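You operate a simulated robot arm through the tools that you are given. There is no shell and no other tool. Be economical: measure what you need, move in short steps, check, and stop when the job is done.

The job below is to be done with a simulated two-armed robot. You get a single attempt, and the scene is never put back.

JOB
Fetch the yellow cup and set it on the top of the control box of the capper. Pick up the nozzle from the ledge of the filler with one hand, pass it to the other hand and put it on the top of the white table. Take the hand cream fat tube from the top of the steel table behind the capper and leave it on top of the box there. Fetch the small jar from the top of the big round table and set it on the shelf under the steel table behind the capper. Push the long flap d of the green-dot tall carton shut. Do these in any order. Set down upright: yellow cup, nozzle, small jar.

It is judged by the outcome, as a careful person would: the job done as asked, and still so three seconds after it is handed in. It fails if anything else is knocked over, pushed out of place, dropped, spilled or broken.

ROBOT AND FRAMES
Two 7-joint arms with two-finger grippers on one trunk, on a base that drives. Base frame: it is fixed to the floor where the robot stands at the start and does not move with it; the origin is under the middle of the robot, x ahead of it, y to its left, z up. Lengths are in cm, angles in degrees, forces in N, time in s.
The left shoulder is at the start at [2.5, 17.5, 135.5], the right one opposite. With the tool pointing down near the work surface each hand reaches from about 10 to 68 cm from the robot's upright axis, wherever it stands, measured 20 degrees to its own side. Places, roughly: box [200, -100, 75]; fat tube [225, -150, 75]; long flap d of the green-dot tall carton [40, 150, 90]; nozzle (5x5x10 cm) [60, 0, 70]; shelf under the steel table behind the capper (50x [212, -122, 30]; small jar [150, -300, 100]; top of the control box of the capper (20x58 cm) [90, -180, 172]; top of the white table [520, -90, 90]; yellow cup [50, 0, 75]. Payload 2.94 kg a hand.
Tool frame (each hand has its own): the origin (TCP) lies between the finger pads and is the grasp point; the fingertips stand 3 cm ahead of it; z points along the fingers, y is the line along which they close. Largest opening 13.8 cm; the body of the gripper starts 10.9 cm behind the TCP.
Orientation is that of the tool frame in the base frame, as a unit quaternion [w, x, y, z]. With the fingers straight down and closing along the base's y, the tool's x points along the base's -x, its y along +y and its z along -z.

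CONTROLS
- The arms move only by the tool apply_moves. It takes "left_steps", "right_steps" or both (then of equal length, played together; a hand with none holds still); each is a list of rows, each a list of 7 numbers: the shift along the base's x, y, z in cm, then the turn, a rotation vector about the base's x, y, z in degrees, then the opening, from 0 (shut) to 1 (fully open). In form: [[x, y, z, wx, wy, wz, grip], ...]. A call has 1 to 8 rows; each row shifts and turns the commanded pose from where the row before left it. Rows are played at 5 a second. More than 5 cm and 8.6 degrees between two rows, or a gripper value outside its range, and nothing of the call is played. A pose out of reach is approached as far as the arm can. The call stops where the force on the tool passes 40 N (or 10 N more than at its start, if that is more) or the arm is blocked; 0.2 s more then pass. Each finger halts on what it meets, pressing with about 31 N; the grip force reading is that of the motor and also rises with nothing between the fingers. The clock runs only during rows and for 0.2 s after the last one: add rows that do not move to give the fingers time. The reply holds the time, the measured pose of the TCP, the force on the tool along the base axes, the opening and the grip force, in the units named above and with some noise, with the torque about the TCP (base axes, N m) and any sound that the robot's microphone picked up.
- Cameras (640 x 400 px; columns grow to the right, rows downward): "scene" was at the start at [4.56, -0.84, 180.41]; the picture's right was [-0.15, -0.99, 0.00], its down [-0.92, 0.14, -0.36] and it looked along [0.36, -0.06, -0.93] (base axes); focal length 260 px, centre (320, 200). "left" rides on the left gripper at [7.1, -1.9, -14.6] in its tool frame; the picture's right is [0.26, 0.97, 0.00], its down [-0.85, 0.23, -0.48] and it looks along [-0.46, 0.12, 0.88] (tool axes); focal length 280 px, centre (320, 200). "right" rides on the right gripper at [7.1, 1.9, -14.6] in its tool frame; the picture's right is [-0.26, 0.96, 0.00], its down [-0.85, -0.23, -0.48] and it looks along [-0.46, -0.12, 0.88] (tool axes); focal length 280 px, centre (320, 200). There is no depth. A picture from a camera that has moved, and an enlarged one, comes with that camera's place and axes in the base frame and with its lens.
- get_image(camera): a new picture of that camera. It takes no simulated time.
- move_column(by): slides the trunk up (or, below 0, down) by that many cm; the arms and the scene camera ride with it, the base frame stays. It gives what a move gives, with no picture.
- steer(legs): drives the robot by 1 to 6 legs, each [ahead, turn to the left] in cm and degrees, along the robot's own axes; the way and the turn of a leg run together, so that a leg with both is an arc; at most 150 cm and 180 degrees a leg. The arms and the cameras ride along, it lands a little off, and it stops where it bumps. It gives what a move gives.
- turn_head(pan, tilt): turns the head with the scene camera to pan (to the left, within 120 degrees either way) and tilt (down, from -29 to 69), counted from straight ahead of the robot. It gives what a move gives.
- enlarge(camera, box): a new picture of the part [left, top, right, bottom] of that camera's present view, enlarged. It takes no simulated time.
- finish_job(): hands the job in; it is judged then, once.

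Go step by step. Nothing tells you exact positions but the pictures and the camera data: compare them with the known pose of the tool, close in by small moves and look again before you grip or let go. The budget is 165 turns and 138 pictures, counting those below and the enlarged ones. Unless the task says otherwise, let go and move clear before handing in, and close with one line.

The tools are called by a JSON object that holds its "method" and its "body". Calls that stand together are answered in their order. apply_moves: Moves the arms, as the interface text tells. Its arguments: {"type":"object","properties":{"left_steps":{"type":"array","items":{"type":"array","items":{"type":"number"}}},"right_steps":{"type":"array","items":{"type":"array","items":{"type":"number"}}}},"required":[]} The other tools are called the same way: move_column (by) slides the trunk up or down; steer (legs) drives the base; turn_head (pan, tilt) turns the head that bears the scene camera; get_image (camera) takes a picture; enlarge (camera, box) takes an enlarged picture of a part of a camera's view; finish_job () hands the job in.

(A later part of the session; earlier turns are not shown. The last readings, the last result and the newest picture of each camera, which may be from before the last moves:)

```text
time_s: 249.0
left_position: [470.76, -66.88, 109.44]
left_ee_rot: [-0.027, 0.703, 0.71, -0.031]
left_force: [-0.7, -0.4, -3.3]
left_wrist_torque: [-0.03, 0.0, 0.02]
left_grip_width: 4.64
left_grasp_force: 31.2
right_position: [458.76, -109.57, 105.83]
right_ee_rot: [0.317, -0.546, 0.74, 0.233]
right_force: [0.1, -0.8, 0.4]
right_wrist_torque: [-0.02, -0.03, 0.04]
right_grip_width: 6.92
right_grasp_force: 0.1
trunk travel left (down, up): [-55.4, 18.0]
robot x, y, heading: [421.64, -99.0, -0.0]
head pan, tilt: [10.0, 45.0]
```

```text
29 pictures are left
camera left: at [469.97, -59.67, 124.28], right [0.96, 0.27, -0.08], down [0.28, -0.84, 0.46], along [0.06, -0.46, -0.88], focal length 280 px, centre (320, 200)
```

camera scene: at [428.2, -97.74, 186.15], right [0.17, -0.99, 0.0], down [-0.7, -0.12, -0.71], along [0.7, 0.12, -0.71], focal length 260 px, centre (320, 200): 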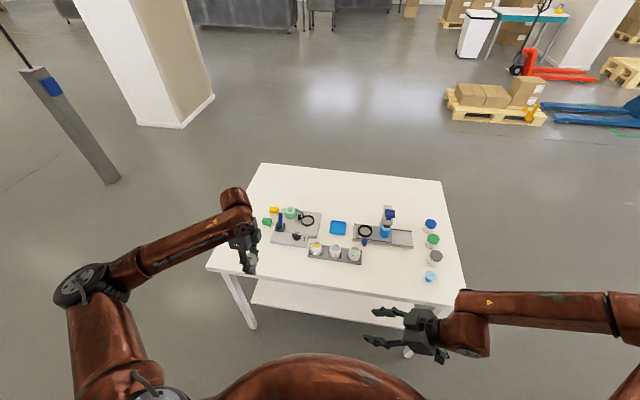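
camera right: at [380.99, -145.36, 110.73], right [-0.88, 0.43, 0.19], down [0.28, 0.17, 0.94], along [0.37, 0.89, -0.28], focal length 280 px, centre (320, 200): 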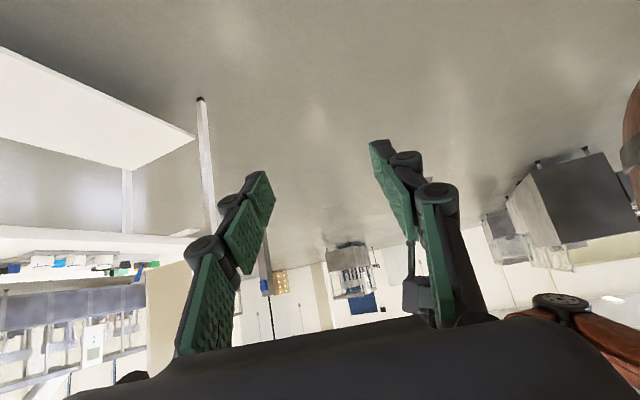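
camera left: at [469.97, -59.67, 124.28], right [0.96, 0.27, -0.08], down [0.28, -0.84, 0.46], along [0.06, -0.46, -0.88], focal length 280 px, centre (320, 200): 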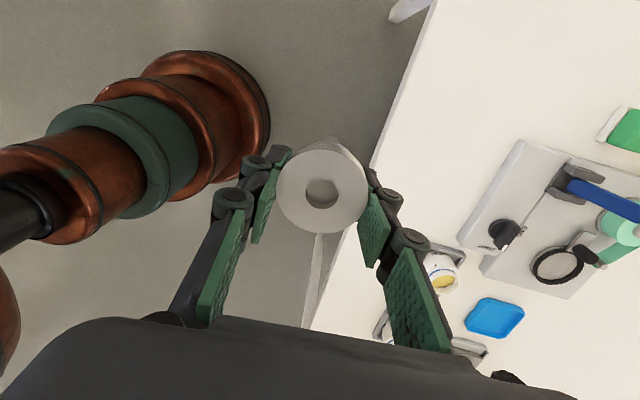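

The table's front edge is at x of about 476, and the free spot near the left front corner is about (485, −53). I drive 10 cm and bring the nozzle over it.

{"method": "steer", "body": {"legs": [[10, 0]]}}

{"method": "apply_moves", "body": {"left_steps": [[1, 3.5, 0, 0, 0, 0, 0.2], [1, 3.5, 0, 0, 0, 0, 0.2], [1, 3.5, 0, 0, 0, 0, 0.2], [1, 3.5, -2, 0, 0, 0, 0.2], [0, 0, -3, 0, 0, 0, 0.2], [0, 0, 0, 0, 0, 0, 0.2]]}}

{"method": "get_image", "body": {"camera": "left"}}

{"method": "enlarge", "body": {"camera": "scene", "box": [160, 170, 360, 310]}}

{"method": "get_image", "body": {"camera": "right"}}

```text
time_s: 250.1
left_position: [479.77, -66.84, 109.99]
left_ee_rot: [-0.024, 0.703, 0.71, -0.027]
left_force: [-1.4, -0.2, -0.8]
left_wrist_torque: [-0.04, -0.12, 0.01]
left_grip_width: 4.66
left_grasp_force: 31.0
right_position: [467.66, -109.76, 106.19]
right_ee_rot: [0.319, -0.546, 0.74, 0.23]
right_force: [-1.5, -1.5, -0.7]
right_wrist_torque: [0.02, -0.13, -0.14]
right_grip_width: 6.9
right_grasp_force: 0.1
trunk travel left (down, up): [-55.4, 18.0]
robot x, y, heading: [431.35, -99.41, -0.3]
head pan, tilt: [10.0, 45.0]
```

```text
time_s: 251.5
left_position: [484.38, -52.93, 104.88]
left_ee_rot: [-0.026, 0.703, 0.71, -0.029]
left_force: [-0.8, 0.3, -2.2]
left_wrist_torque: [-0.05, -0.06, 0.03]
left_grip_width: 4.65
left_grasp_force: 31.2
right_position: [468.34, -109.68, 105.93]
right_ee_rot: [0.317, -0.545, 0.741, 0.232]
right_force: [0.4, -0.7, 0.0]
right_wrist_torque: [0.01, 0.0, -0.01]
right_grip_width: 6.87
right_grasp_force: 0.1
trunk travel left (down, up): [-55.4, 18.0]
robot x, y, heading: [431.64, -99.46, 0.0]
head pan, tilt: [10.0, 45.0]
```

```text
28 pictures are left
camera left: at [483.45, -45.77, 119.52], right [0.96, 0.27, -0.08], down [0.28, -0.84, 0.46], along [0.06, -0.46, -0.88], focal length 280 px, centre (320, 200)
```

left: 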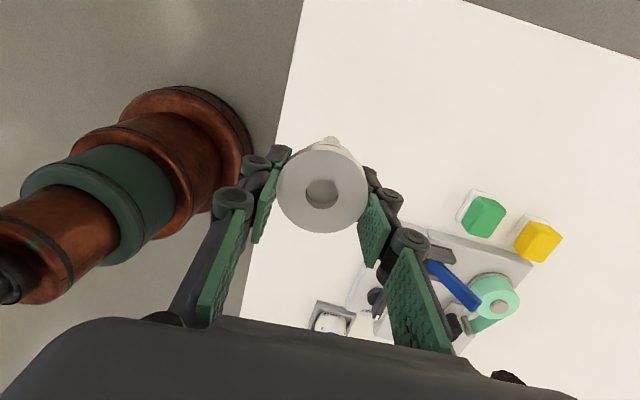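

```text
2.86 times, centred on (260, 240) of scene
camera zoom: at [438.01, -97.81, 186.16], right [0.17, -0.99, 0.0], down [-0.7, -0.12, -0.71], along [0.7, 0.12, -0.71], focal length 742 px, centre (491, 86)
```

zoom: 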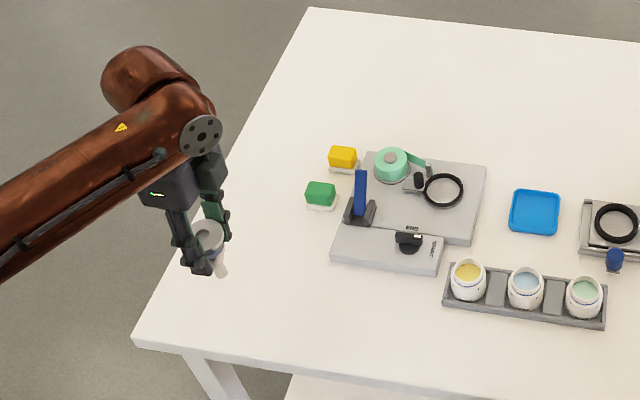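

```text
26 pictures are left
camera right: at [461.87, -123.89, 110.76], right [-0.87, 0.46, 0.19], down [0.29, 0.16, 0.94], along [0.4, 0.87, -0.28], focal length 280 px, centre (320, 200)
```

right: 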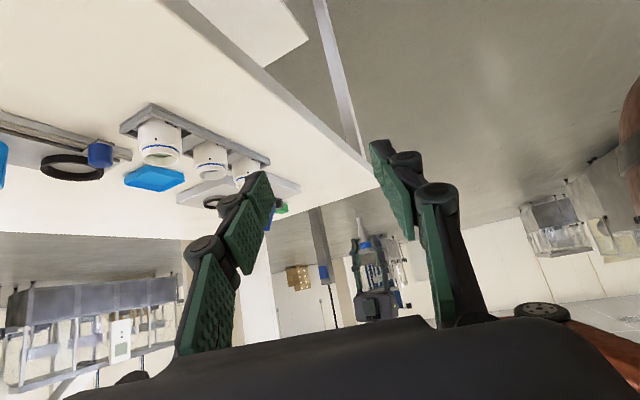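

The nozzle hangs vertical over (484.8, −52.8), a clear spot 9–10 cm in from the edges. I lower it.

{"method": "apply_moves", "body": {"left_steps": [[0, 0, -2.5, 0, 0, 0, 0.2], [0, 0, -2, 0, 0, 0, 0.2], [0, 0, -0.5, 0, 0, 0, 0.2], [0, 0, 0, 0, 0, 0, 0.2]]}}

{"method": "enlarge", "body": {"camera": "right", "box": [320, 140, 420, 260]}}

```text
time_s: 252.5
left_position: [484.44, -52.86, 99.85]
left_ee_rot: [-0.028, 0.703, 0.71, -0.03]
left_force: [0.2, -0.1, -1.7]
left_wrist_torque: [0.01, -0.02, 0.03]
left_grip_width: 4.63
left_grasp_force: 30.5
right_position: [468.48, -109.65, 106.01]
right_ee_rot: [0.317, -0.546, 0.74, 0.233]
right_force: [0.3, 0.5, 0.0]
right_wrist_torque: [0.03, 0.0, 0.0]
right_grip_width: 6.93
right_grasp_force: 0.0
trunk travel left (down, up): [-55.4, 18.0]
robot x, y, heading: [431.33, -98.89, -0.2]
head pan, tilt: [10.0, 45.0]
```

```text
3.33 times, centred on (370, 200) of right
camera zoom: at [461.91, -123.89, 110.74], right [-0.87, 0.46, 0.19], down [0.29, 0.16, 0.94], along [0.4, 0.87, -0.28], focal length 935 px, centre (153, 200)
```

zoom: 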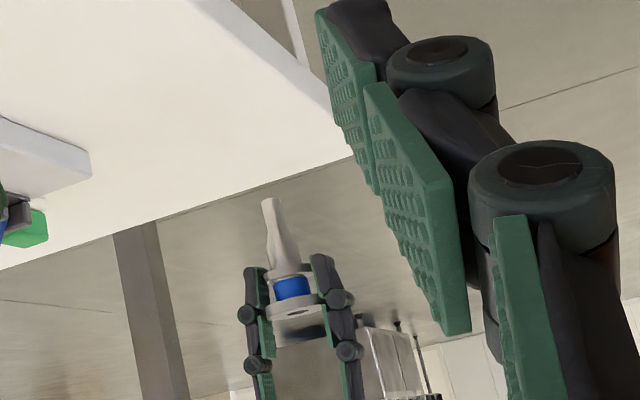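

The tip is about 1.5 cm above the table. I continue in fine steps.

{"method": "apply_moves", "body": {"left_steps": [[0, 0, -0.6, 0, 0, 0, 0.2], [0, 0, -0.4, 0, 0, 0, 0.2], [0, 0, -0.2, 0, 0, 0, 0.2], [0, 0, 0, 0, 0, 0, 0.2]]}}

{"method": "apply_moves", "body": {"left_steps": [[0, 0, -0.2, 0, 0, 0, 0.2], [0, 0, -0.2, 0, 0, 0, 0.2], [0, 0, 0, 0, 0, 0, 0.2]]}}

```text
time_s: 253.5
left_position: [484.37, -52.73, 98.46]
left_ee_rot: [-0.027, 0.703, 0.71, -0.03]
left_force: [-1.1, 0.3, -2.1]
left_wrist_torque: [0.01, 0.0, 0.0]
left_grip_width: 4.65
left_grasp_force: 30.8
right_position: [468.47, -109.79, 105.83]
right_ee_rot: [0.317, -0.545, 0.741, 0.232]
right_force: [-0.6, -0.1, -0.4]
right_wrist_torque: [-0.03, -0.01, -0.04]
right_grip_width: 6.89
right_grasp_force: 0.1
trunk travel left (down, up): [-55.4, 18.0]
robot x, y, heading: [431.17, -99.17, -0.0]
head pan, tilt: [10.0, 45.0]
```

```text
time_s: 254.3
left_position: [484.42, -52.79, 98.11]
left_ee_rot: [-0.027, 0.703, 0.71, -0.03]
left_force: [-0.2, 0.3, -2.7]
left_wrist_torque: [-0.04, 0.03, -0.02]
left_grip_width: 4.64
left_grasp_force: 30.7
right_position: [468.39, -109.74, 105.89]
right_ee_rot: [0.317, -0.545, 0.741, 0.232]
right_force: [0.1, -0.2, -0.6]
right_wrist_torque: [-0.03, 0.01, 0.01]
right_grip_width: 6.9
right_grasp_force: 0.1
trunk travel left (down, up): [-55.4, 18.0]
robot x, y, heading: [431.56, -98.99, -0.2]
head pan, tilt: [10.0, 45.0]
```

{"method": "apply_moves", "body": {"left_steps": [[0, 0, -0.2, 0, 0, 0, 0.2], [0, 0, -0.15, 0, 0, 0, 0.2], [0, 0, 0, 0, 0, 0, 0.2]]}}

{"method": "apply_moves", "body": {"left_steps": [[0, 0, -0.2, 0, 0, 0, 0.2], [0, 0, -0.1, 0, 0, 0, 0.2], [0, 0, 0, 0, 0, 0, 0.2]]}}

{"method": "enlarge", "body": {"camera": "right", "box": [330, 160, 390, 235]}}

```text
time_s: 255.1
left_position: [484.4, -52.76, 97.78]
left_ee_rot: [-0.027, 0.703, 0.71, -0.03]
left_force: [0.4, 0.0, -2.1]
left_wrist_torque: [0.01, 0.0, 0.0]
left_grip_width: 4.66
left_grasp_force: 30.6
right_position: [468.44, -109.65, 105.93]
right_ee_rot: [0.317, -0.545, 0.741, 0.232]
right_force: [-0.1, 0.0, 1.0]
right_wrist_torque: [-0.03, 0.0, -0.01]
right_grip_width: 6.93
right_grasp_force: 0.0
trunk travel left (down, up): [-55.4, 18.0]
robot x, y, heading: [431.0, -99.11, -0.2]
head pan, tilt: [10.0, 45.0]
```

```text
time_s: 255.9
left_position: [484.42, -52.92, 97.52]
left_ee_rot: [-0.027, 0.702, 0.711, -0.03]
left_force: [-0.2, 0.2, -1.0]
left_wrist_torque: [0.0, -0.01, 0.02]
left_grip_width: 4.65
left_grasp_force: 31.1
right_position: [468.49, -109.65, 105.9]
right_ee_rot: [0.317, -0.545, 0.74, 0.233]
right_force: [0.0, 0.1, -0.2]
right_wrist_torque: [0.02, 0.01, -0.01]
right_grip_width: 6.9
right_grasp_force: 0.1
trunk travel left (down, up): [-55.4, 18.0]
robot x, y, heading: [431.46, -99.14, -0.3]
head pan, tilt: [10.0, 45.0]
```

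```text
5.33 times, centred on (360, 198) of right
camera zoom: at [461.92, -123.89, 110.74], right [-0.87, 0.46, 0.19], down [0.29, 0.16, 0.94], along [0.4, 0.87, -0.28], focal length 1495 px, centre (107, 213)
```

zoom: 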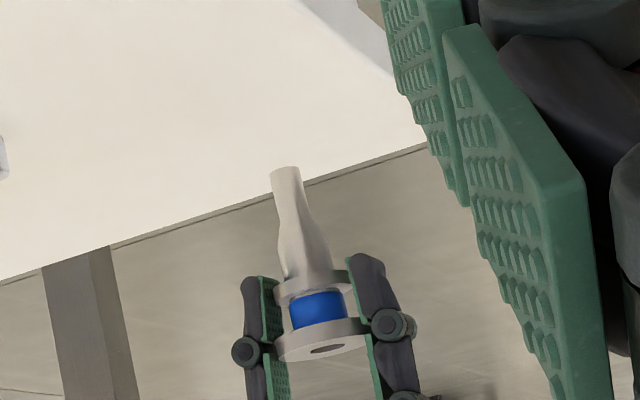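

It is vertical as expected. I continue lowering to contact.

{"method": "apply_moves", "body": {"left_steps": [[0, 0, -0.2, 0, 0, 0, 0.2], [0, 0, -0.1, 0, 0, 0, 0.2], [0, 0, 0, 0, 0, 0, 0.2]]}}

{"method": "apply_moves", "body": {"left_steps": [[0, 0, -0.2, 0, 0, 0, 0.2], [0, 0, -0.1, 0, 0, 0, 0.2], [0, 0, 0, 0, 0, 0, 0.2]]}}

{"method": "apply_moves", "body": {"left_steps": [[0, 0, -0.2, 0, 0, 0, 0.2], [0, 0, -0.1, 0, 0, 0, 0.2], [0, 0, 0, 0, 0, 0, 0.2]]}}

```text
time_s: 256.7
left_position: [484.46, -52.91, 97.23]
left_ee_rot: [-0.027, 0.703, 0.71, -0.03]
left_force: [0.5, -0.1, -1.5]
left_wrist_torque: [0.03, 0.01, -0.01]
left_grip_width: 4.66
left_grasp_force: 30.8
right_position: [468.41, -109.66, 105.88]
right_ee_rot: [0.316, -0.546, 0.74, 0.232]
right_force: [0.1, -0.1, -1.0]
right_wrist_torque: [-0.04, -0.01, -0.02]
right_grip_width: 6.89
right_grasp_force: 0.0
trunk travel left (down, up): [-55.4, 18.0]
robot x, y, heading: [431.35, -99.43, -0.0]
head pan, tilt: [10.0, 45.0]
```

```text
time_s: 257.5
left_position: [484.42, -52.73, 96.8]
left_ee_rot: [-0.028, 0.703, 0.71, -0.03]
left_force: [0.4, -0.3, -1.4]
left_wrist_torque: [-0.02, 0.01, 0.01]
left_grip_width: 4.67
left_grasp_force: 31.1
right_position: [468.36, -109.71, 105.91]
right_ee_rot: [0.316, -0.545, 0.741, 0.232]
right_force: [-0.2, -0.2, -0.5]
right_wrist_torque: [0.03, 0.01, -0.04]
right_grip_width: 6.89
right_grasp_force: 0.0
trunk travel left (down, up): [-55.4, 18.0]
robot x, y, heading: [431.38, -99.2, -0.1]
head pan, tilt: [10.0, 45.0]
```

```text
time_s: 258.3
left_position: [484.43, -52.94, 96.61]
left_ee_rot: [-0.027, 0.702, 0.711, -0.03]
left_force: [-1.0, 0.2, -1.5]
left_wrist_torque: [0.02, 0.01, -0.01]
left_grip_width: 4.66
left_grasp_force: 31.1
right_position: [468.39, -109.81, 105.9]
right_ee_rot: [0.318, -0.544, 0.741, 0.232]
right_force: [0.6, 0.2, -0.2]
right_wrist_torque: [0.05, -0.02, -0.04]
right_grip_width: 6.87
right_grasp_force: 0.1
trunk travel left (down, up): [-55.4, 18.0]
robot x, y, heading: [431.7, -99.26, -0.3]
head pan, tilt: [10.0, 45.0]
```

{"method": "apply_moves", "body": {"left_steps": [[0, 0, -0.2, 0, 0, 0, 0.2], [0, 0, -0.2, 0, 0, 0, 0.2], [0, 0, 0, 0, 0, 0, 0.2]]}}

{"method": "apply_moves", "body": {"left_steps": [[0, 0, -0.2, 0, 0, 0, 0.2], [0, 0, -0.1, 0, 0, 0, 0.2], [0, 0, 0, 0, 0, 0, 0.2]]}}

{"method": "apply_moves", "body": {"left_steps": [[0, 0, -0.2, 0, 0, 0, 0.2], [0, 0, -0.1, 0, 0, 0, 0.2], [0, 0, 0, 0, 0, 0, 0.2]]}}

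```text
time_s: 259.1
left_position: [484.51, -52.78, 96.22]
left_ee_rot: [-0.027, 0.703, 0.71, -0.03]
left_force: [-0.3, -0.5, -2.5]
left_wrist_torque: [-0.04, 0.0, 0.01]
left_grip_width: 4.68
left_grasp_force: 30.9
right_position: [468.46, -109.71, 105.88]
right_ee_rot: [0.316, -0.546, 0.74, 0.233]
right_force: [0.6, 0.4, 0.2]
right_wrist_torque: [-0.01, 0.0, 0.0]
right_grip_width: 6.89
right_grasp_force: 0.1
trunk travel left (down, up): [-55.4, 18.0]
robot x, y, heading: [431.56, -99.33, -0.4]
head pan, tilt: [10.0, 45.0]
```

```text
time_s: 259.9
left_position: [484.42, -52.84, 95.9]
left_ee_rot: [-0.028, 0.703, 0.71, -0.03]
left_force: [0.4, -0.7, -1.4]
left_wrist_torque: [0.0, 0.01, -0.02]
left_grip_width: 4.65
left_grasp_force: 31.1
right_position: [468.27, -109.75, 105.8]
right_ee_rot: [0.317, -0.545, 0.741, 0.232]
right_force: [-0.3, 0.3, 0.5]
right_wrist_torque: [-0.01, 0.04, -0.02]
right_grip_width: 6.91
right_grasp_force: 0.0
trunk travel left (down, up): [-55.4, 18.0]
robot x, y, heading: [431.56, -99.37, -0.3]
head pan, tilt: [10.0, 45.0]
```

```text
time_s: 260.7
left_position: [484.5, -52.77, 95.49]
left_ee_rot: [-0.027, 0.703, 0.71, -0.03]
left_force: [-0.7, 0.2, -1.7]
left_wrist_torque: [0.0, -0.03, 0.0]
left_grip_width: 4.62
left_grasp_force: 30.9
right_position: [468.41, -109.72, 105.9]
right_ee_rot: [0.317, -0.545, 0.74, 0.233]
right_force: [0.9, 0.0, -0.6]
right_wrist_torque: [0.03, 0.01, -0.01]
right_grip_width: 6.91
right_grasp_force: 0.1
trunk travel left (down, up): [-55.4, 18.0]
robot x, y, heading: [431.39, -99.23, -0.2]
head pan, tilt: [10.0, 45.0]
```

{"method": "enlarge", "body": {"camera": "right", "box": [330, 140, 390, 215]}}

```text
5.33 times, centred on (360, 178) of right
camera zoom: at [461.92, -123.89, 110.74], right [-0.87, 0.46, 0.19], down [0.29, 0.16, 0.94], along [0.4, 0.87, -0.28], focal length 1495 px, centre (107, 320)
```

zoom: 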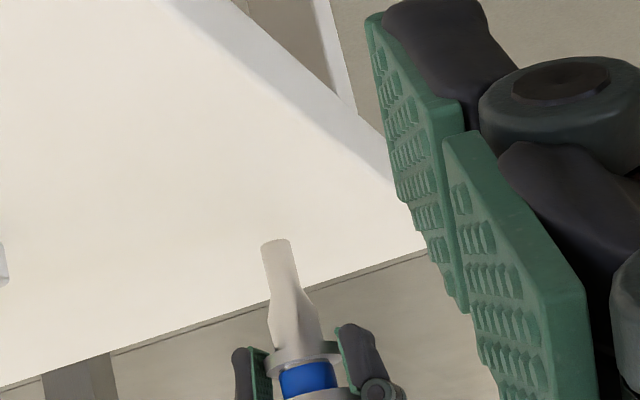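

From the edge geometry the table top is near z 86.5, about 1 cm below the tip. I keep going.

{"method": "apply_moves", "body": {"left_steps": [[0, 0, -0.3, 0, 0, 0, 0.2], [0, 0, -0.2, 0, 0, 0, 0.2], [0, 0, 0, 0, 0, 0, 0.2]]}}

{"method": "apply_moves", "body": {"left_steps": [[0, 0, -0.2, 0, 0, 0, 0.2], [0, 0, -0.1, 0, 0, 0, 0.2], [0, 0, 0, 0, 0, 0, 0.2]]}}

{"method": "apply_moves", "body": {"left_steps": [[0, 0, -0.2, 0, 0, 0, 0.2], [0, 0, 0, 0, 0, 0, 0.2]]}}

{"method": "apply_moves", "body": {"left_steps": [[0, 0, -0.2, 0, 0, 0, 0.2], [0, 0, 0, 0, 0, 0, 0.2]]}}

```text
time_s: 261.5
left_position: [484.54, -52.8, 95.09]
left_ee_rot: [-0.027, 0.703, 0.71, -0.029]
left_force: [-0.1, -0.1, -1.7]
left_wrist_torque: [-0.05, -0.01, 0.02]
left_grip_width: 4.65
left_grasp_force: 30.9
right_position: [468.39, -109.67, 105.93]
right_ee_rot: [0.317, -0.545, 0.74, 0.233]
right_force: [-0.5, -1.1, -0.2]
right_wrist_torque: [-0.01, 0.0, 0.01]
right_grip_width: 6.89
right_grasp_force: 0.2
trunk travel left (down, up): [-55.4, 18.0]
robot x, y, heading: [431.52, -99.24, -0.2]
head pan, tilt: [10.0, 45.0]
```

```text
time_s: 262.3
left_position: [484.52, -52.78, 94.9]
left_ee_rot: [-0.027, 0.703, 0.71, -0.03]
left_force: [-0.4, 0.4, -1.5]
left_wrist_torque: [0.03, 0.04, 0.02]
left_grip_width: 4.65
left_grasp_force: 30.8
right_position: [468.38, -109.66, 105.81]
right_ee_rot: [0.317, -0.546, 0.74, 0.233]
right_force: [-0.2, 0.4, -0.4]
right_wrist_torque: [0.01, -0.01, 0.0]
right_grip_width: 6.89
right_grasp_force: 0.0
trunk travel left (down, up): [-55.4, 18.0]
robot x, y, heading: [431.13, -99.36, -0.0]
head pan, tilt: [10.0, 45.0]
```

```text
time_s: 262.9
left_position: [484.45, -52.79, 94.67]
left_ee_rot: [-0.027, 0.703, 0.71, -0.029]
left_force: [-0.4, 0.2, -1.6]
left_wrist_torque: [-0.03, -0.01, -0.03]
left_grip_width: 4.66
left_grasp_force: 30.9
right_position: [468.37, -109.74, 105.99]
right_ee_rot: [0.316, -0.546, 0.74, 0.232]
right_force: [-1.1, 0.2, -0.1]
right_wrist_torque: [-0.02, 0.0, -0.02]
right_grip_width: 6.9
right_grasp_force: 0.0
trunk travel left (down, up): [-55.4, 18.0]
robot x, y, heading: [431.11, -99.16, -0.2]
head pan, tilt: [10.0, 45.0]
```

```text
time_s: 263.5
left_position: [484.55, -52.76, 94.38]
left_ee_rot: [-0.026, 0.702, 0.711, -0.03]
left_force: [-0.3, -0.8, -2.4]
left_wrist_torque: [-0.02, 0.03, -0.01]
left_grip_width: 4.65
left_grasp_force: 30.7
right_position: [468.41, -109.7, 105.91]
right_ee_rot: [0.317, -0.546, 0.74, 0.233]
right_force: [0.1, -0.6, -0.7]
right_wrist_torque: [0.02, -0.01, 0.0]
right_grip_width: 6.91
right_grasp_force: 0.0
trunk travel left (down, up): [-55.4, 18.0]
robot x, y, heading: [431.51, -99.04, -0.2]
head pan, tilt: [10.0, 45.0]
```

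{"method": "apply_moves", "body": {"left_steps": [[0, 0, -0.2, 0, 0, 0, 0.2], [0, 0, 0, 0, 0, 0, 0.2]]}}

{"method": "apply_moves", "body": {"left_steps": [[0, 0, -0.2, 0, 0, 0, 0.2], [0, 0, 0, 0, 0, 0, 0.2]]}}

{"method": "apply_moves", "body": {"left_steps": [[0, 0, -0.2, 0, 0, 0, 0.2], [0, 0, 0, 0, 0, 0, 0.2]]}}

{"method": "apply_moves", "body": {"left_steps": [[0, 0, -0.2, 0, 0, 0, 0.2], [0, 0, 0, 0, 0, 0, 0.2]]}}

```text
time_s: 264.1
left_position: [484.44, -52.86, 94.33]
left_ee_rot: [-0.027, 0.703, 0.71, -0.029]
left_force: [1.6, -0.4, 2.9]
left_wrist_torque: [0.03, -0.06, -0.03]
left_grip_width: 4.63
left_grasp_force: 31.5
right_position: [468.3, -109.8, 105.92]
right_ee_rot: [0.316, -0.546, 0.74, 0.233]
right_force: [0.5, 0.9, 0.2]
right_wrist_torque: [0.0, -0.01, 0.0]
right_grip_width: 6.92
right_grasp_force: 0.1
trunk travel left (down, up): [-55.4, 18.0]
robot x, y, heading: [431.35, -98.81, 0.0]
head pan, tilt: [10.0, 45.0]
```

```text
time_s: 264.7
left_position: [484.47, -52.92, 94.36]
left_ee_rot: [-0.026, 0.703, 0.71, -0.028]
left_force: [3.9, 0.4, 14.5]
left_wrist_torque: [0.19, -0.31, -0.03]
left_grip_width: 4.72
left_grasp_force: 31.0
right_position: [468.37, -109.74, 105.93]
right_ee_rot: [0.318, -0.545, 0.74, 0.233]
right_force: [-0.1, -0.2, 0.5]
right_wrist_torque: [0.0, 0.02, 0.02]
right_grip_width: 6.9
right_grasp_force: 0.0
trunk travel left (down, up): [-55.4, 18.0]
robot x, y, heading: [431.17, -99.14, -0.5]
head pan, tilt: [10.0, 45.0]
```

```text
time_s: 265.3
left_position: [484.37, -52.85, 93.89]
left_ee_rot: [-0.026, 0.703, 0.71, -0.03]
left_force: [3.6, 0.5, 13.6]
left_wrist_torque: [0.06, -0.17, 0.0]
left_grip_width: 4.74
left_grasp_force: 31.1
right_position: [468.2, -109.75, 105.86]
right_ee_rot: [0.316, -0.546, 0.74, 0.232]
right_force: [-0.6, -0.2, 0.6]
right_wrist_torque: [0.02, 0.0, -0.01]
right_grip_width: 6.92
right_grasp_force: 0.0
trunk travel left (down, up): [-55.4, 18.0]
robot x, y, heading: [431.24, -99.42, -0.3]
head pan, tilt: [10.0, 45.0]
```

```text
time_s: 265.9
left_position: [484.46, -52.85, 93.75]
left_ee_rot: [-0.026, 0.703, 0.711, -0.029]
left_force: [3.2, -1.8, 15.2]
left_wrist_torque: [0.0, -0.23, -0.05]
left_grip_width: 4.73
left_grasp_force: 30.7
right_position: [468.34, -109.77, 105.89]
right_ee_rot: [0.317, -0.545, 0.74, 0.232]
right_force: [0.0, 0.4, 1.1]
right_wrist_torque: [0.0, -0.02, 0.02]
right_grip_width: 6.91
right_grasp_force: 0.0
trunk travel left (down, up): [-55.4, 18.0]
robot x, y, heading: [431.73, -99.08, -0.1]
head pan, tilt: [10.0, 45.0]
```

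It is in contact, and the nozzle slid slightly in the grip and settled. I relieve the pressure and check verticality before opening.

{"method": "apply_moves", "body": {"left_steps": [[0, 0, 0.15, 0, 0, 0, 0.2], [0, 0, 0, 0, 0, 0, 0.2]]}}

{"method": "enlarge", "body": {"camera": "right", "box": [330, 140, 390, 215]}}

```text
time_s: 266.5
left_position: [484.33, -52.79, 93.79]
left_ee_rot: [-0.028, 0.703, 0.71, -0.03]
left_force: [1.4, -1.2, 6.4]
left_wrist_torque: [-0.09, -0.18, -0.04]
left_grip_width: 4.72
left_grasp_force: 30.7
right_position: [468.35, -109.7, 105.86]
right_ee_rot: [0.317, -0.545, 0.74, 0.232]
right_force: [-1.0, 0.8, 0.3]
right_wrist_torque: [0.0, 0.03, -0.04]
right_grip_width: 6.88
right_grasp_force: 0.1
trunk travel left (down, up): [-55.4, 18.0]
robot x, y, heading: [431.25, -99.34, -0.3]
head pan, tilt: [10.0, 45.0]
```

```text
5.33 times, centred on (360, 178) of right
camera zoom: at [461.89, -123.95, 110.73], right [-0.87, 0.46, 0.19], down [0.29, 0.16, 0.94], along [0.4, 0.87, -0.28], focal length 1495 px, centre (107, 320)
```

zoom: 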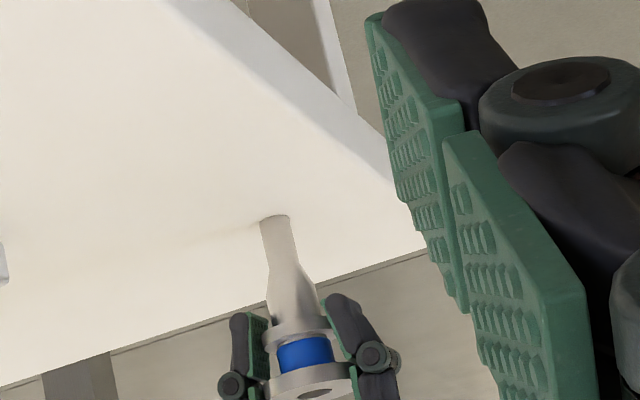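

It is vertical and resting on its base. I open gently and rise straight up.

{"method": "apply_moves", "body": {"left_steps": [[0, 0, 0, 0, 0, 0, 0.36], [0, 0, 0, 0, 0, 0, 0.4], [0, 0, 0, 0, 0, 0, 0.48], [0, 0, 0, 0, 0, 0, 0.55], [0, 0, 0, 0, 0, 0, 0.55]]}}

{"method": "get_image", "body": {"camera": "left"}}

```text
time_s: 267.7
left_position: [484.52, -52.74, 93.81]
left_ee_rot: [-0.027, 0.703, 0.71, -0.029]
left_force: [0.3, 0.9, -0.5]
left_wrist_torque: [0.01, 0.0, -0.02]
left_grip_width: 7.61
left_grasp_force: 0.1
right_position: [468.44, -109.65, 105.92]
right_ee_rot: [0.317, -0.545, 0.74, 0.233]
right_force: [0.3, 0.5, -0.3]
right_wrist_torque: [-0.01, 0.01, -0.02]
right_grip_width: 6.87
right_grasp_force: 0.2
trunk travel left (down, up): [-55.4, 18.0]
robot x, y, heading: [431.81, -99.64, -0.1]
head pan, tilt: [10.0, 45.0]
```

```text
21 pictures are left
camera left: at [483.51, -45.61, 108.47], right [0.96, 0.27, -0.08], down [0.28, -0.84, 0.46], along [0.06, -0.46, -0.88], focal length 280 px, centre (320, 200)
```

left: 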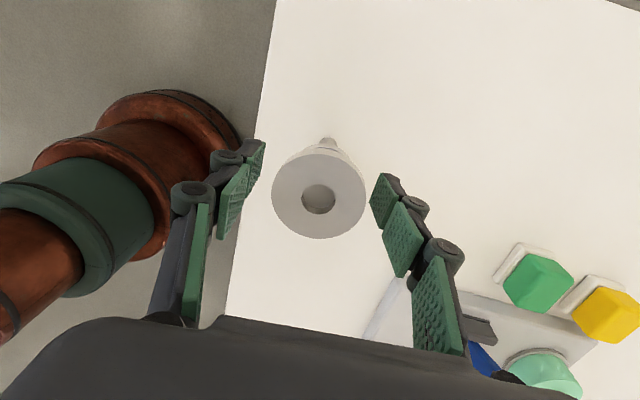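

The nozzle stands freely and is centred between the fingers. I rise straight up along the tool axis.

{"method": "apply_moves", "body": {"left_steps": [[0.08, 0, 1, 0, 0, 0, 0.55], [0.16, 0, 2, 0, 0, 0, 0.55], [0.24, 0, 3, 0, 0, 0, 0.55], [0.3, 0, 4, 0, 0, 0, 0.55], [0.3, 0, 4, 0, 0, 0, 0.55], [0, 0, 4, 0, 0, 0, 0.55]]}}

{"method": "steer", "body": {"legs": [[-40, 0]]}}

{"method": "enlarge", "body": {"camera": "scene", "box": [160, 100, 480, 300]}}

```text
time_s: 269.1
left_position: [485.46, -52.92, 111.78]
left_ee_rot: [-0.028, 0.703, 0.71, -0.03]
left_force: [-0.1, 0.0, -0.3]
left_wrist_torque: [0.01, 0.02, -0.02]
left_grip_width: 7.59
left_grasp_force: 0.1
right_position: [468.37, -109.76, 105.98]
right_ee_rot: [0.316, -0.546, 0.74, 0.233]
right_force: [0.5, -0.3, -0.2]
right_wrist_torque: [0.01, -0.01, -0.01]
right_grip_width: 6.91
right_grasp_force: 0.0
trunk travel left (down, up): [-55.4, 18.0]
robot x, y, heading: [431.15, -99.29, -0.3]
head pan, tilt: [10.0, 45.0]
```

```text
time_s: 271.6
left_position: [444.83, -52.49, 111.74]
left_ee_rot: [-0.027, 0.701, 0.712, -0.029]
left_force: [-0.6, -0.1, 0.7]
left_wrist_torque: [-0.02, -0.01, 0.04]
left_grip_width: 7.58
left_grasp_force: 0.0
right_position: [428.09, -109.54, 105.91]
right_ee_rot: [0.316, -0.548, 0.738, 0.234]
right_force: [-0.9, -0.7, -0.6]
right_wrist_torque: [-0.03, -0.02, 0.01]
right_grip_width: 6.92
right_grasp_force: 0.0
trunk travel left (down, up): [-55.4, 18.0]
robot x, y, heading: [391.03, -99.2, -0.1]
head pan, tilt: [10.0, 45.0]
```

```text
2.00 times, centred on (320, 200) of scene
camera zoom: at [397.5, -97.78, 186.15], right [0.18, -0.98, 0.0], down [-0.7, -0.12, -0.71], along [0.7, 0.12, -0.71], focal length 520 px, centre (320, 200)
```

zoom: 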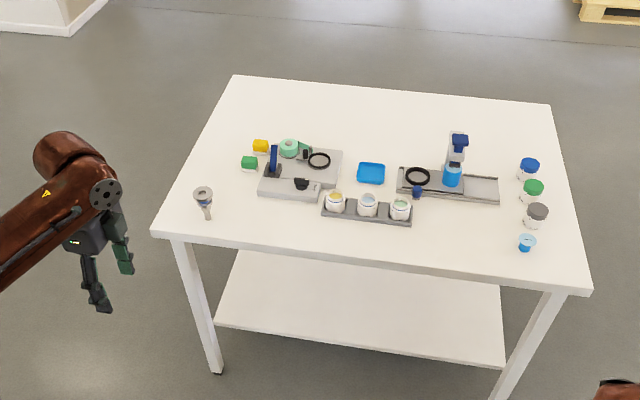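

The nozzle stands upright on the white table. Last is the green-dot carton near (26, 146); I retract the left hand and drive back the known southern route.

{"method": "apply_moves", "body": {"left_steps": [[-4, -2, 1, 0, 0, 0, 0.5], [-4, -2, 1, 0, 0, 0, 0.4], [-4, -3, 1, 0, 0, 0, 0.3], [-2, -3, 1, 0, 0, 0, 0.2]]}}

{"method": "steer", "body": {"legs": [[0, -111.5], [150, 0], [98, 0], [0, -44.9], [150, 0], [25, 0]]}}

```text
refused: row 3 steps farther than a row can; nothing moved
```

```text
time_s: 299.1
left_position: [98.49, -458.99, 111.73]
left_ee_rot: [-0.034, 0.829, -0.557, 0.021]
left_force: [-0.3, -0.2, -0.3]
left_wrist_torque: [0.02, -0.02, -0.04]
left_grip_width: 7.59
left_grasp_force: 0.0
right_position: [93.37, -399.69, 105.76]
right_ee_rot: [0.289, 0.624, 0.675, -0.267]
right_force: [0.2, 0.2, -0.2]
right_wrist_torque: [-0.01, -0.01, 0.03]
right_grip_width: 6.9
right_grasp_force: 0.1
trunk travel left (down, up): [-55.4, 18.0]
robot x, y, heading: [131.56, -395.43, -158.4]
head pan, tilt: [10.0, 45.0]
```

{"method": "apply_moves", "body": {"left_steps": [[3.1, 3.4, 0.5, 0, 0, 0, 0.3], [3.1, 3.4, 0.5, 0, 0, 0, 0.1], [3.1, 3.4, 0.5, 0, 0, 0, 0]]}}

{"method": "steer", "body": {"legs": [[0, -42.4], [150, 0], [0, -66.3], [150, 0], [150, 0], [81, 0]]}}

{"method": "turn_head", "body": {"pan": -10, "tilt": 40}}

{"method": "get_image", "body": {"camera": "scene"}}

```text
time_s: 299.9
left_position: [108.12, -448.68, 113.28]
left_ee_rot: [-0.034, 0.83, -0.557, 0.02]
left_force: [0.3, -0.6, 0.1]
left_wrist_torque: [-0.05, 0.07, 0.01]
left_grip_width: 0.88
left_grasp_force: 1.5
right_position: [93.6, -399.52, 105.97]
right_ee_rot: [0.288, 0.624, 0.676, -0.267]
right_force: [1.1, -0.2, -0.5]
right_wrist_torque: [-0.02, 0.05, 0.0]
right_grip_width: 6.93
right_grasp_force: 0.0
trunk travel left (down, up): [-55.4, 18.0]
robot x, y, heading: [131.75, -395.74, -158.4]
head pan, tilt: [10.0, 45.0]
```

```text
time_s: 330.1
left_position: [-66.42, 76.6, 113.12]
left_ee_rot: [0.002, -0.027, 0.999, -0.04]
left_force: [0.0, -0.4, -0.2]
left_wrist_torque: [-0.03, 0.01, 0.02]
left_grip_width: 0.0
left_grasp_force: 28.2
right_position: [-15.22, 74.27, 105.92]
right_ee_rot: [-0.05, 0.912, -0.117, -0.389]
right_force: [0.2, -0.3, -0.8]
right_wrist_torque: [0.02, 0.05, -0.01]
right_grip_width: 6.9
right_grasp_force: 0.0
trunk travel left (down, up): [-55.4, 18.0]
robot x, y, heading: [-24.45, 36.84, 92.2]
head pan, tilt: [10.0, 45.0]
```

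```text
time_s: 330.9
left_position: [-66.42, 76.48, 113.31]
left_ee_rot: [0.002, -0.028, 0.999, -0.04]
left_force: [-1.1, -0.7, -0.4]
left_wrist_torque: [-0.01, 0.01, -0.02]
left_grip_width: 0.01
left_grasp_force: 28.0
right_position: [-15.34, 74.26, 105.98]
right_ee_rot: [-0.05, 0.912, -0.117, -0.39]
right_force: [-0.2, 0.2, -0.2]
right_wrist_torque: [0.0, 0.01, -0.01]
right_grip_width: 6.89
right_grasp_force: 0.0
trunk travel left (down, up): [-55.4, 18.0]
robot x, y, heading: [-23.52, 37.0, 92.5]
head pan, tilt: [-10.0, 40.0]
```

```text
19 pictures are left
camera scene: at [-22.99, 43.94, 186.88], right [0.99, -0.13, 0.0], down [-0.08, -0.64, -0.77], along [0.1, 0.76, -0.64], focal length 260 px, centre (320, 200)
```

scene: 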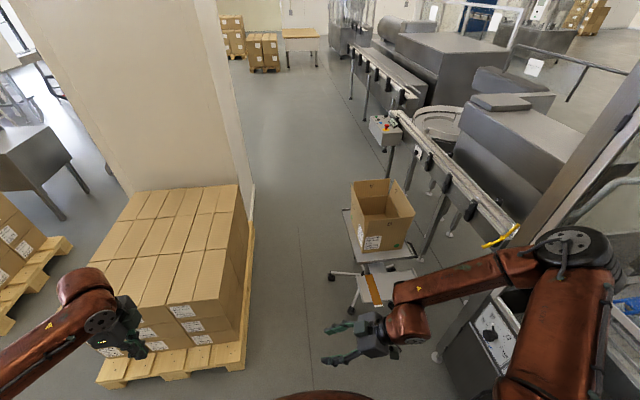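

The carton is ahead on its cart, and I enlarge it.

{"method": "enlarge", "body": {"camera": "scene", "box": [320, 160, 440, 260]}}

```text
4.00 times, centred on (380, 210) of scene
camera zoom: at [-22.99, 43.94, 186.88], right [0.99, -0.13, 0.0], down [-0.08, -0.64, -0.77], along [0.1, 0.76, -0.64], focal length 1039 px, centre (80, 160)
```

zoom: 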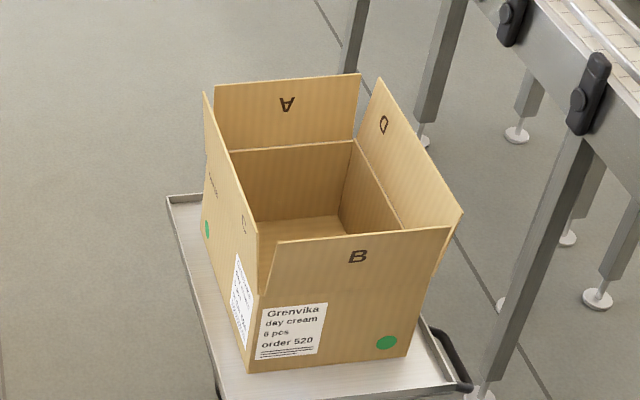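

The flaps stand up: A far, B near, C left, D right (x of about 37, y about 133–163). I point the right hand straight down with its fingers spread along y to make a paddle, then move the base closer.

{"method": "apply_moves", "body": {"right_steps": [[0, 0, 2, -1.93, -7.5, 0, 0.5], [0, 0, 2, -1.93, -7.5, 0, 0.5], [0, 0, 2, -1.93, -7.5, 0, 0.5], [0, 0, 2, -1.93, -7.5, 0, 0.5], [0, 0, 2, -1.93, -7.5, 0, 0.5], [0, 0, 2, -1.93, -7.5, 0, 0.5], [0, 0, 2, 0, 0, 7, 0.5], [0, 0, 2, 0, 0, 7, 0.5]]}}

{"method": "steer", "body": {"legs": [[0, -46], [59, 0], [0, 43.5]]}}

{"method": "turn_head", "body": {"pan": -10, "tilt": 50}}

{"method": "get_image", "body": {"camera": "scene"}}

```text
time_s: 332.7
left_position: [-66.49, 76.51, 113.31]
left_ee_rot: [0.004, -0.029, 0.999, -0.038]
left_force: [0.4, -0.4, -0.4]
left_wrist_torque: [0.04, -0.05, 0.02]
left_grip_width: 0.0
left_grasp_force: 28.5
right_position: [-16.85, 72.96, 119.22]
right_ee_rot: [0.005, 0.996, 0.003, -0.09]
right_force: [0.3, 0.0, -0.7]
right_wrist_torque: [-0.02, -0.06, 0.01]
right_grip_width: 6.93
right_grasp_force: 0.0
right hand out of reach, approached as far as the arm can: row 3, 4, 8
trunk travel left (down, up): [-55.4, 18.0]
robot x, y, heading: [-24.01, 37.07, 92.5]
head pan, tilt: [-10.0, 40.0]
```

```text
time_s: 340.2
left_position: [-22.9, 120.96, 113.16]
left_ee_rot: [0.002, 0.0, 0.999, -0.04]
left_force: [0.1, 1.0, -0.4]
left_wrist_torque: [0.0, -0.04, 0.01]
left_grip_width: 0.03
left_grasp_force: 29.1
right_position: [26.59, 114.74, 119.34]
right_ee_rot: [0.004, 0.995, -0.026, -0.092]
right_force: [-0.4, -0.2, -0.3]
right_wrist_torque: [0.01, 0.01, 0.01]
right_grip_width: 6.92
right_grasp_force: 0.0
trunk travel left (down, up): [-55.4, 18.0]
robot x, y, heading: [17.1, 78.91, 88.9]
head pan, tilt: [-10.0, 40.0]
```

```text
time_s: 340.9
left_position: [-22.94, 121.11, 113.29]
left_ee_rot: [0.002, 0.0, 0.999, -0.04]
left_force: [-0.1, 0.4, -0.9]
left_wrist_torque: [0.0, 0.03, 0.02]
left_grip_width: 0.0
left_grasp_force: 28.3
right_position: [26.52, 114.78, 119.27]
right_ee_rot: [0.004, 0.995, -0.026, -0.092]
right_force: [0.4, 0.9, 0.4]
right_wrist_torque: [-0.02, 0.0, 0.0]
right_grip_width: 6.9
right_grasp_force: 0.0
trunk travel left (down, up): [-55.4, 18.0]
robot x, y, heading: [17.07, 78.93, 89.2]
head pan, tilt: [-10.0, 50.0]
```

```text
17 pictures are left
camera scene: at [18.45, 85.28, 185.46], right [0.98, -0.19, 0.0], down [-0.14, -0.75, -0.64], along [0.12, 0.63, -0.77], focal length 260 px, centre (320, 200)
```

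scene: 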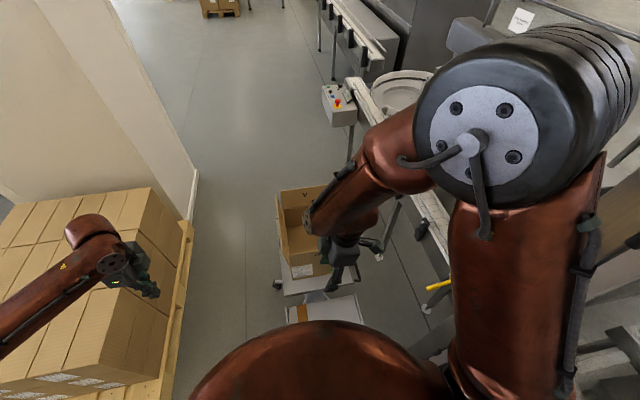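

{"method": "get_image", "body": {"camera": "right"}}

```text
16 pictures are left
camera right: at [36.01, 112.48, 132.23], right [-0.31, -0.95, 0.06], down [-0.74, 0.27, 0.62], along [-0.6, 0.15, -0.78], focal length 280 px, centre (320, 200)
```

right: 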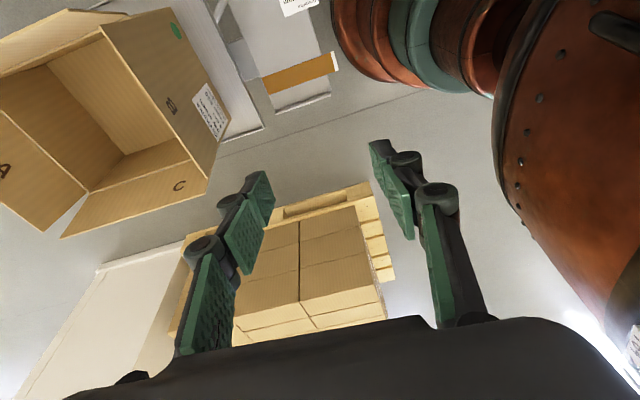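

I triangulate flap D: crease at x of about 39, z about 80; top at x of about 41, z about 92; y from 139 to 171. I turn the right hand to its neutral straight-down pose, with fingers closed, on the outer side of D, and edge the base forward.

{"method": "apply_moves", "body": {"right_steps": [[2.6, 0, 0, 0, 0, -8.2, 0.2], [2.6, 0, 0, 0, 0, -8.2, 0.1], [2.6, 0, 0, 0, 0, -8.2, 0], [2.6, 0, 0, 0, 0, -8.2, 0], [2.6, 0, 0, 0, 0, -8.2, 0], [2.6, 0, 0, 0, 0, -8.2, 0], [2.6, 0, 0, 0, 0, -8.2, 0], [2.6, 0, 0, 0, 0, -8.2, 0]]}}

{"method": "apply_moves", "body": {"right_steps": [[0, 0, 0, 0, -5.2, 0, 0], [0, 0, 0, 0, -5.2, 0, 0], [0, 0, 0, 0, 0, -8, 0], [0, 0, 0, 0, 0, -8, 0], [0, 0, 0, 0, 0, -8, 0]]}}

{"method": "steer", "body": {"legs": [[10, 0]]}}

{"method": "get_image", "body": {"camera": "scene"}}

```text
time_s: 342.7
left_position: [-22.93, 120.99, 113.18]
left_ee_rot: [0.002, 0.001, 0.999, -0.04]
left_force: [0.3, -0.9, 0.2]
left_wrist_torque: [0.0, -0.02, 0.01]
left_grip_width: 0.0
left_grasp_force: 28.7
right_position: [31.76, 111.23, 114.8]
right_ee_rot: [-0.048, 0.823, -0.561, -0.079]
right_force: [-0.3, 0.1, 0.2]
right_wrist_torque: [-0.01, -0.01, 0.03]
right_grip_width: 0.01
right_grasp_force: 28.5
right hand out of reach, approached as far as the arm can: row 1, 2, 3, 4, 5, 6, 7, 8
trunk travel left (down, up): [-55.4, 18.0]
robot x, y, heading: [17.36, 78.85, 88.9]
head pan, tilt: [-10.0, 50.0]
```

```text
time_s: 343.9
left_position: [-22.88, 121.0, 113.27]
left_ee_rot: [0.002, 0.001, 0.999, -0.041]
left_force: [-0.2, 0.3, -0.7]
left_wrist_torque: [0.03, 0.01, 0.0]
left_grip_width: 0.02
left_grasp_force: 28.6
right_position: [31.86, 111.21, 114.9]
right_ee_rot: [0.096, -0.693, 0.715, -0.017]
right_force: [0.5, 0.7, 0.2]
right_wrist_torque: [0.0, -0.01, 0.04]
right_grip_width: 0.0
right_grasp_force: 29.0
trunk travel left (down, up): [-55.4, 18.0]
robot x, y, heading: [16.6, 79.22, 88.9]
head pan, tilt: [-10.0, 50.0]
```

```text
time_s: 345.1
left_position: [-22.65, 131.31, 113.16]
left_ee_rot: [0.001, 0.0, 0.999, -0.039]
left_force: [0.1, 0.5, -0.4]
left_wrist_torque: [-0.02, 0.0, -0.01]
left_grip_width: 0.0
left_grasp_force: 28.0
right_position: [31.99, 121.45, 114.83]
right_ee_rot: [0.096, -0.693, 0.714, -0.018]
right_force: [0.3, 0.5, -0.9]
right_wrist_torque: [-0.02, -0.01, 0.02]
right_grip_width: 0.01
right_grasp_force: 28.1
trunk travel left (down, up): [-55.4, 18.0]
robot x, y, heading: [17.48, 89.08, 89.2]
head pan, tilt: [-10.0, 50.0]
```

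```text
15 pictures are left
camera scene: at [18.64, 95.61, 185.46], right [0.98, -0.19, 0.0], down [-0.14, -0.75, -0.64], along [0.12, 0.63, -0.77], focal length 260 px, centre (320, 200)
```

scene: 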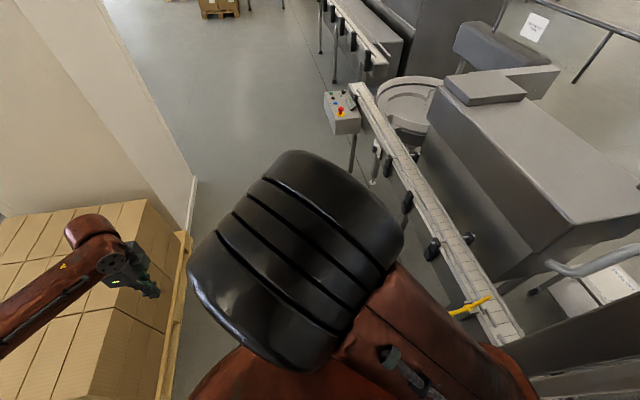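

The elbow is folded up close to the head. I extend the hand outward to the right so the arm unfolds, then check.

{"method": "apply_moves", "body": {"right_steps": [[3.5, 0, 0, 0, 4, 0, 0], [3.5, 0, 0, 0, 4, 0, 0], [3.5, 0, 0, 0, 0, 0, 0], [3.5, 0, 0, 0, 0, 0, 0], [2, 3, 0, 0, 0, 0, 0], [0, 4.5, 0, 0, 0, 0, 0], [0, 4.5, 0, 0, 0, 0, 0], [0, 4.5, 0, 0, 0, 0, 0]]}}

{"method": "get_image", "body": {"camera": "scene"}}

{"method": "get_image", "body": {"camera": "right"}}

```text
time_s: 346.9
left_position: [-22.98, 131.22, 113.21]
left_ee_rot: [0.002, 0.0, 0.999, -0.04]
left_force: [-0.5, -0.1, 0.1]
left_wrist_torque: [-0.01, 0.0, -0.01]
left_grip_width: 0.02
left_grasp_force: 28.1
right_position: [27.04, 129.12, 111.69]
right_ee_rot: [0.046, -0.693, 0.719, 0.031]
right_force: [0.3, -0.6, 0.5]
right_wrist_torque: [0.03, -0.01, 0.02]
right_grip_width: 0.0
right_grasp_force: 28.1
right hand out of reach, approached as far as the arm can: row 1, 2, 3, 4, 5, 6, 7, 8
trunk travel left (down, up): [-55.4, 18.0]
robot x, y, heading: [17.19, 89.18, 89.1]
head pan, tilt: [-10.0, 50.0]
```

```text
14 pictures are left
camera scene: at [18.42, 95.54, 185.46], right [0.98, -0.19, 0.0], down [-0.14, -0.75, -0.64], along [0.12, 0.63, -0.77], focal length 260 px, centre (320, 200)
```

scene: 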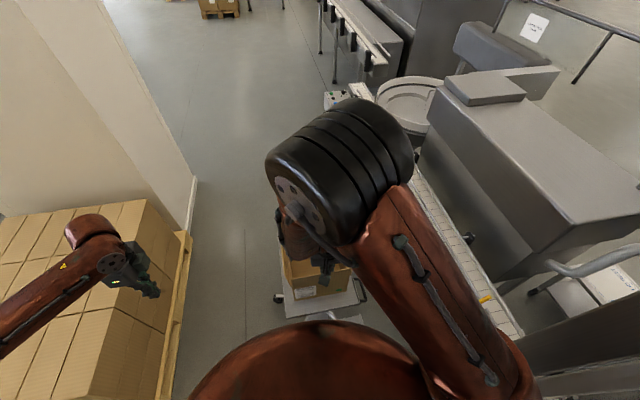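

```text
13 pictures are left
camera right: at [24.47, 120.56, 125.25], right [-0.95, 0.3, 0.01], down [0.25, 0.78, 0.57], along [0.16, 0.55, -0.82], focal length 280 px, centre (320, 200)
```

right: 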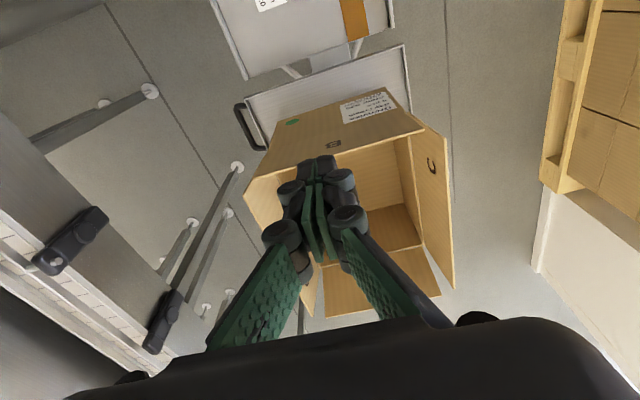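

The right arm has folded into a bad posture here, but the left is well placed. I turn the base about 44° to the right so flap D lies to the left-front, and use the left hand, which passes above the flaps.

{"method": "steer", "body": {"legs": [[0, -44]]}}

{"method": "turn_head", "body": {"pan": 20, "tilt": 50}}

{"method": "get_image", "body": {"camera": "scene"}}

```text
time_s: 349.3
left_position: [18.13, 147.19, 113.31]
left_ee_rot: [-0.014, 0.378, 0.925, -0.038]
left_force: [0.7, 0.0, -0.5]
left_wrist_torque: [0.02, 0.04, 0.0]
left_grip_width: 0.0
left_grasp_force: 28.6
right_position: [52.34, 110.75, 111.74]
right_ee_rot: [0.056, -0.369, 0.928, 0.012]
right_force: [0.6, 0.6, 0.3]
right_wrist_torque: [-0.02, -0.01, 0.06]
right_grip_width: 0.0
right_grasp_force: 28.7
trunk travel left (down, up): [-55.4, 18.0]
robot x, y, heading: [17.32, 89.0, 45.0]
head pan, tilt: [-10.0, 50.0]
```

```text
time_s: 350.2
left_position: [18.15, 147.21, 113.11]
left_ee_rot: [-0.014, 0.378, 0.925, -0.038]
left_force: [0.7, 0.0, 0.2]
left_wrist_torque: [0.01, 0.02, -0.01]
left_grip_width: 0.0
left_grasp_force: 28.3
right_position: [52.37, 110.85, 111.77]
right_ee_rot: [0.057, -0.37, 0.927, 0.012]
right_force: [0.2, 0.3, 0.4]
right_wrist_torque: [-0.01, -0.01, -0.02]
right_grip_width: 0.0
right_grasp_force: 28.4
trunk travel left (down, up): [-55.4, 18.0]
robot x, y, heading: [17.09, 88.86, 44.4]
head pan, tilt: [20.0, 50.0]
```

```text
12 pictures are left
camera scene: at [19.57, 95.3, 185.46], right [0.9, -0.43, 0.0], down [-0.33, -0.69, -0.64], along [0.27, 0.58, -0.77], focal length 260 px, centre (320, 200)
```

scene: 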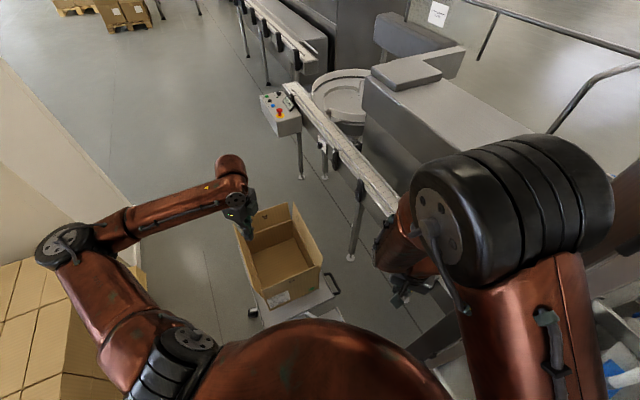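

The left hand is over the carton, and D's top edge runs at x of about 40, y 136–169. I move the left hand across to the outer side at (47, 148), opening the fingers a little as a paddle along y.

{"method": "apply_moves", "body": {"left_steps": [[4.8, 0.2, 0, 0, 0, 7, 0.1], [4.8, 0.2, 0, 0, 0, 7, 0.2], [4.8, 0.2, 0, 0, 0, 7, 0.3], [4.8, 0.2, 0, 0, 0, 7, 0.3], [4.8, 0.2, 0, 0, 0, 7, 0.3], [4.8, 0, 0, 0, 0, 7, 0.3], [0, 0, 0, 0, 0, 0, 0.3]]}}

{"method": "get_image", "body": {"camera": "left"}}

```text
time_s: 351.9
left_position: [46.89, 148.26, 113.18]
left_ee_rot: [0.002, 0.02, 0.999, -0.04]
left_force: [-0.3, 0.1, 0.4]
left_wrist_torque: [-0.03, -0.05, 0.0]
left_grip_width: 4.14
left_grasp_force: 0.1
right_position: [52.18, 110.87, 111.72]
right_ee_rot: [0.056, -0.37, 0.927, 0.011]
right_force: [-0.8, 0.2, -0.5]
right_wrist_torque: [0.04, -0.05, 0.02]
right_grip_width: 0.02
right_grasp_force: 28.6
trunk travel left (down, up): [-55.4, 18.0]
robot x, y, heading: [17.17, 89.16, 44.7]
head pan, tilt: [20.0, 50.0]
```

```text
11 pictures are left
camera left: at [39.76, 147.77, 127.9], right [-0.22, 0.97, -0.08], down [0.86, 0.23, 0.46], along [0.47, 0.04, -0.88], focal length 280 px, centre (320, 200)
```

left: 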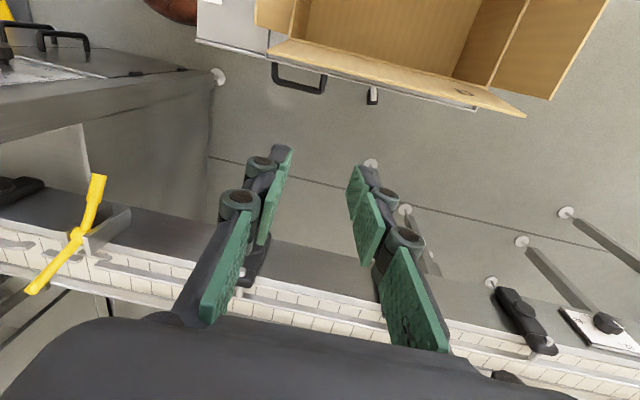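

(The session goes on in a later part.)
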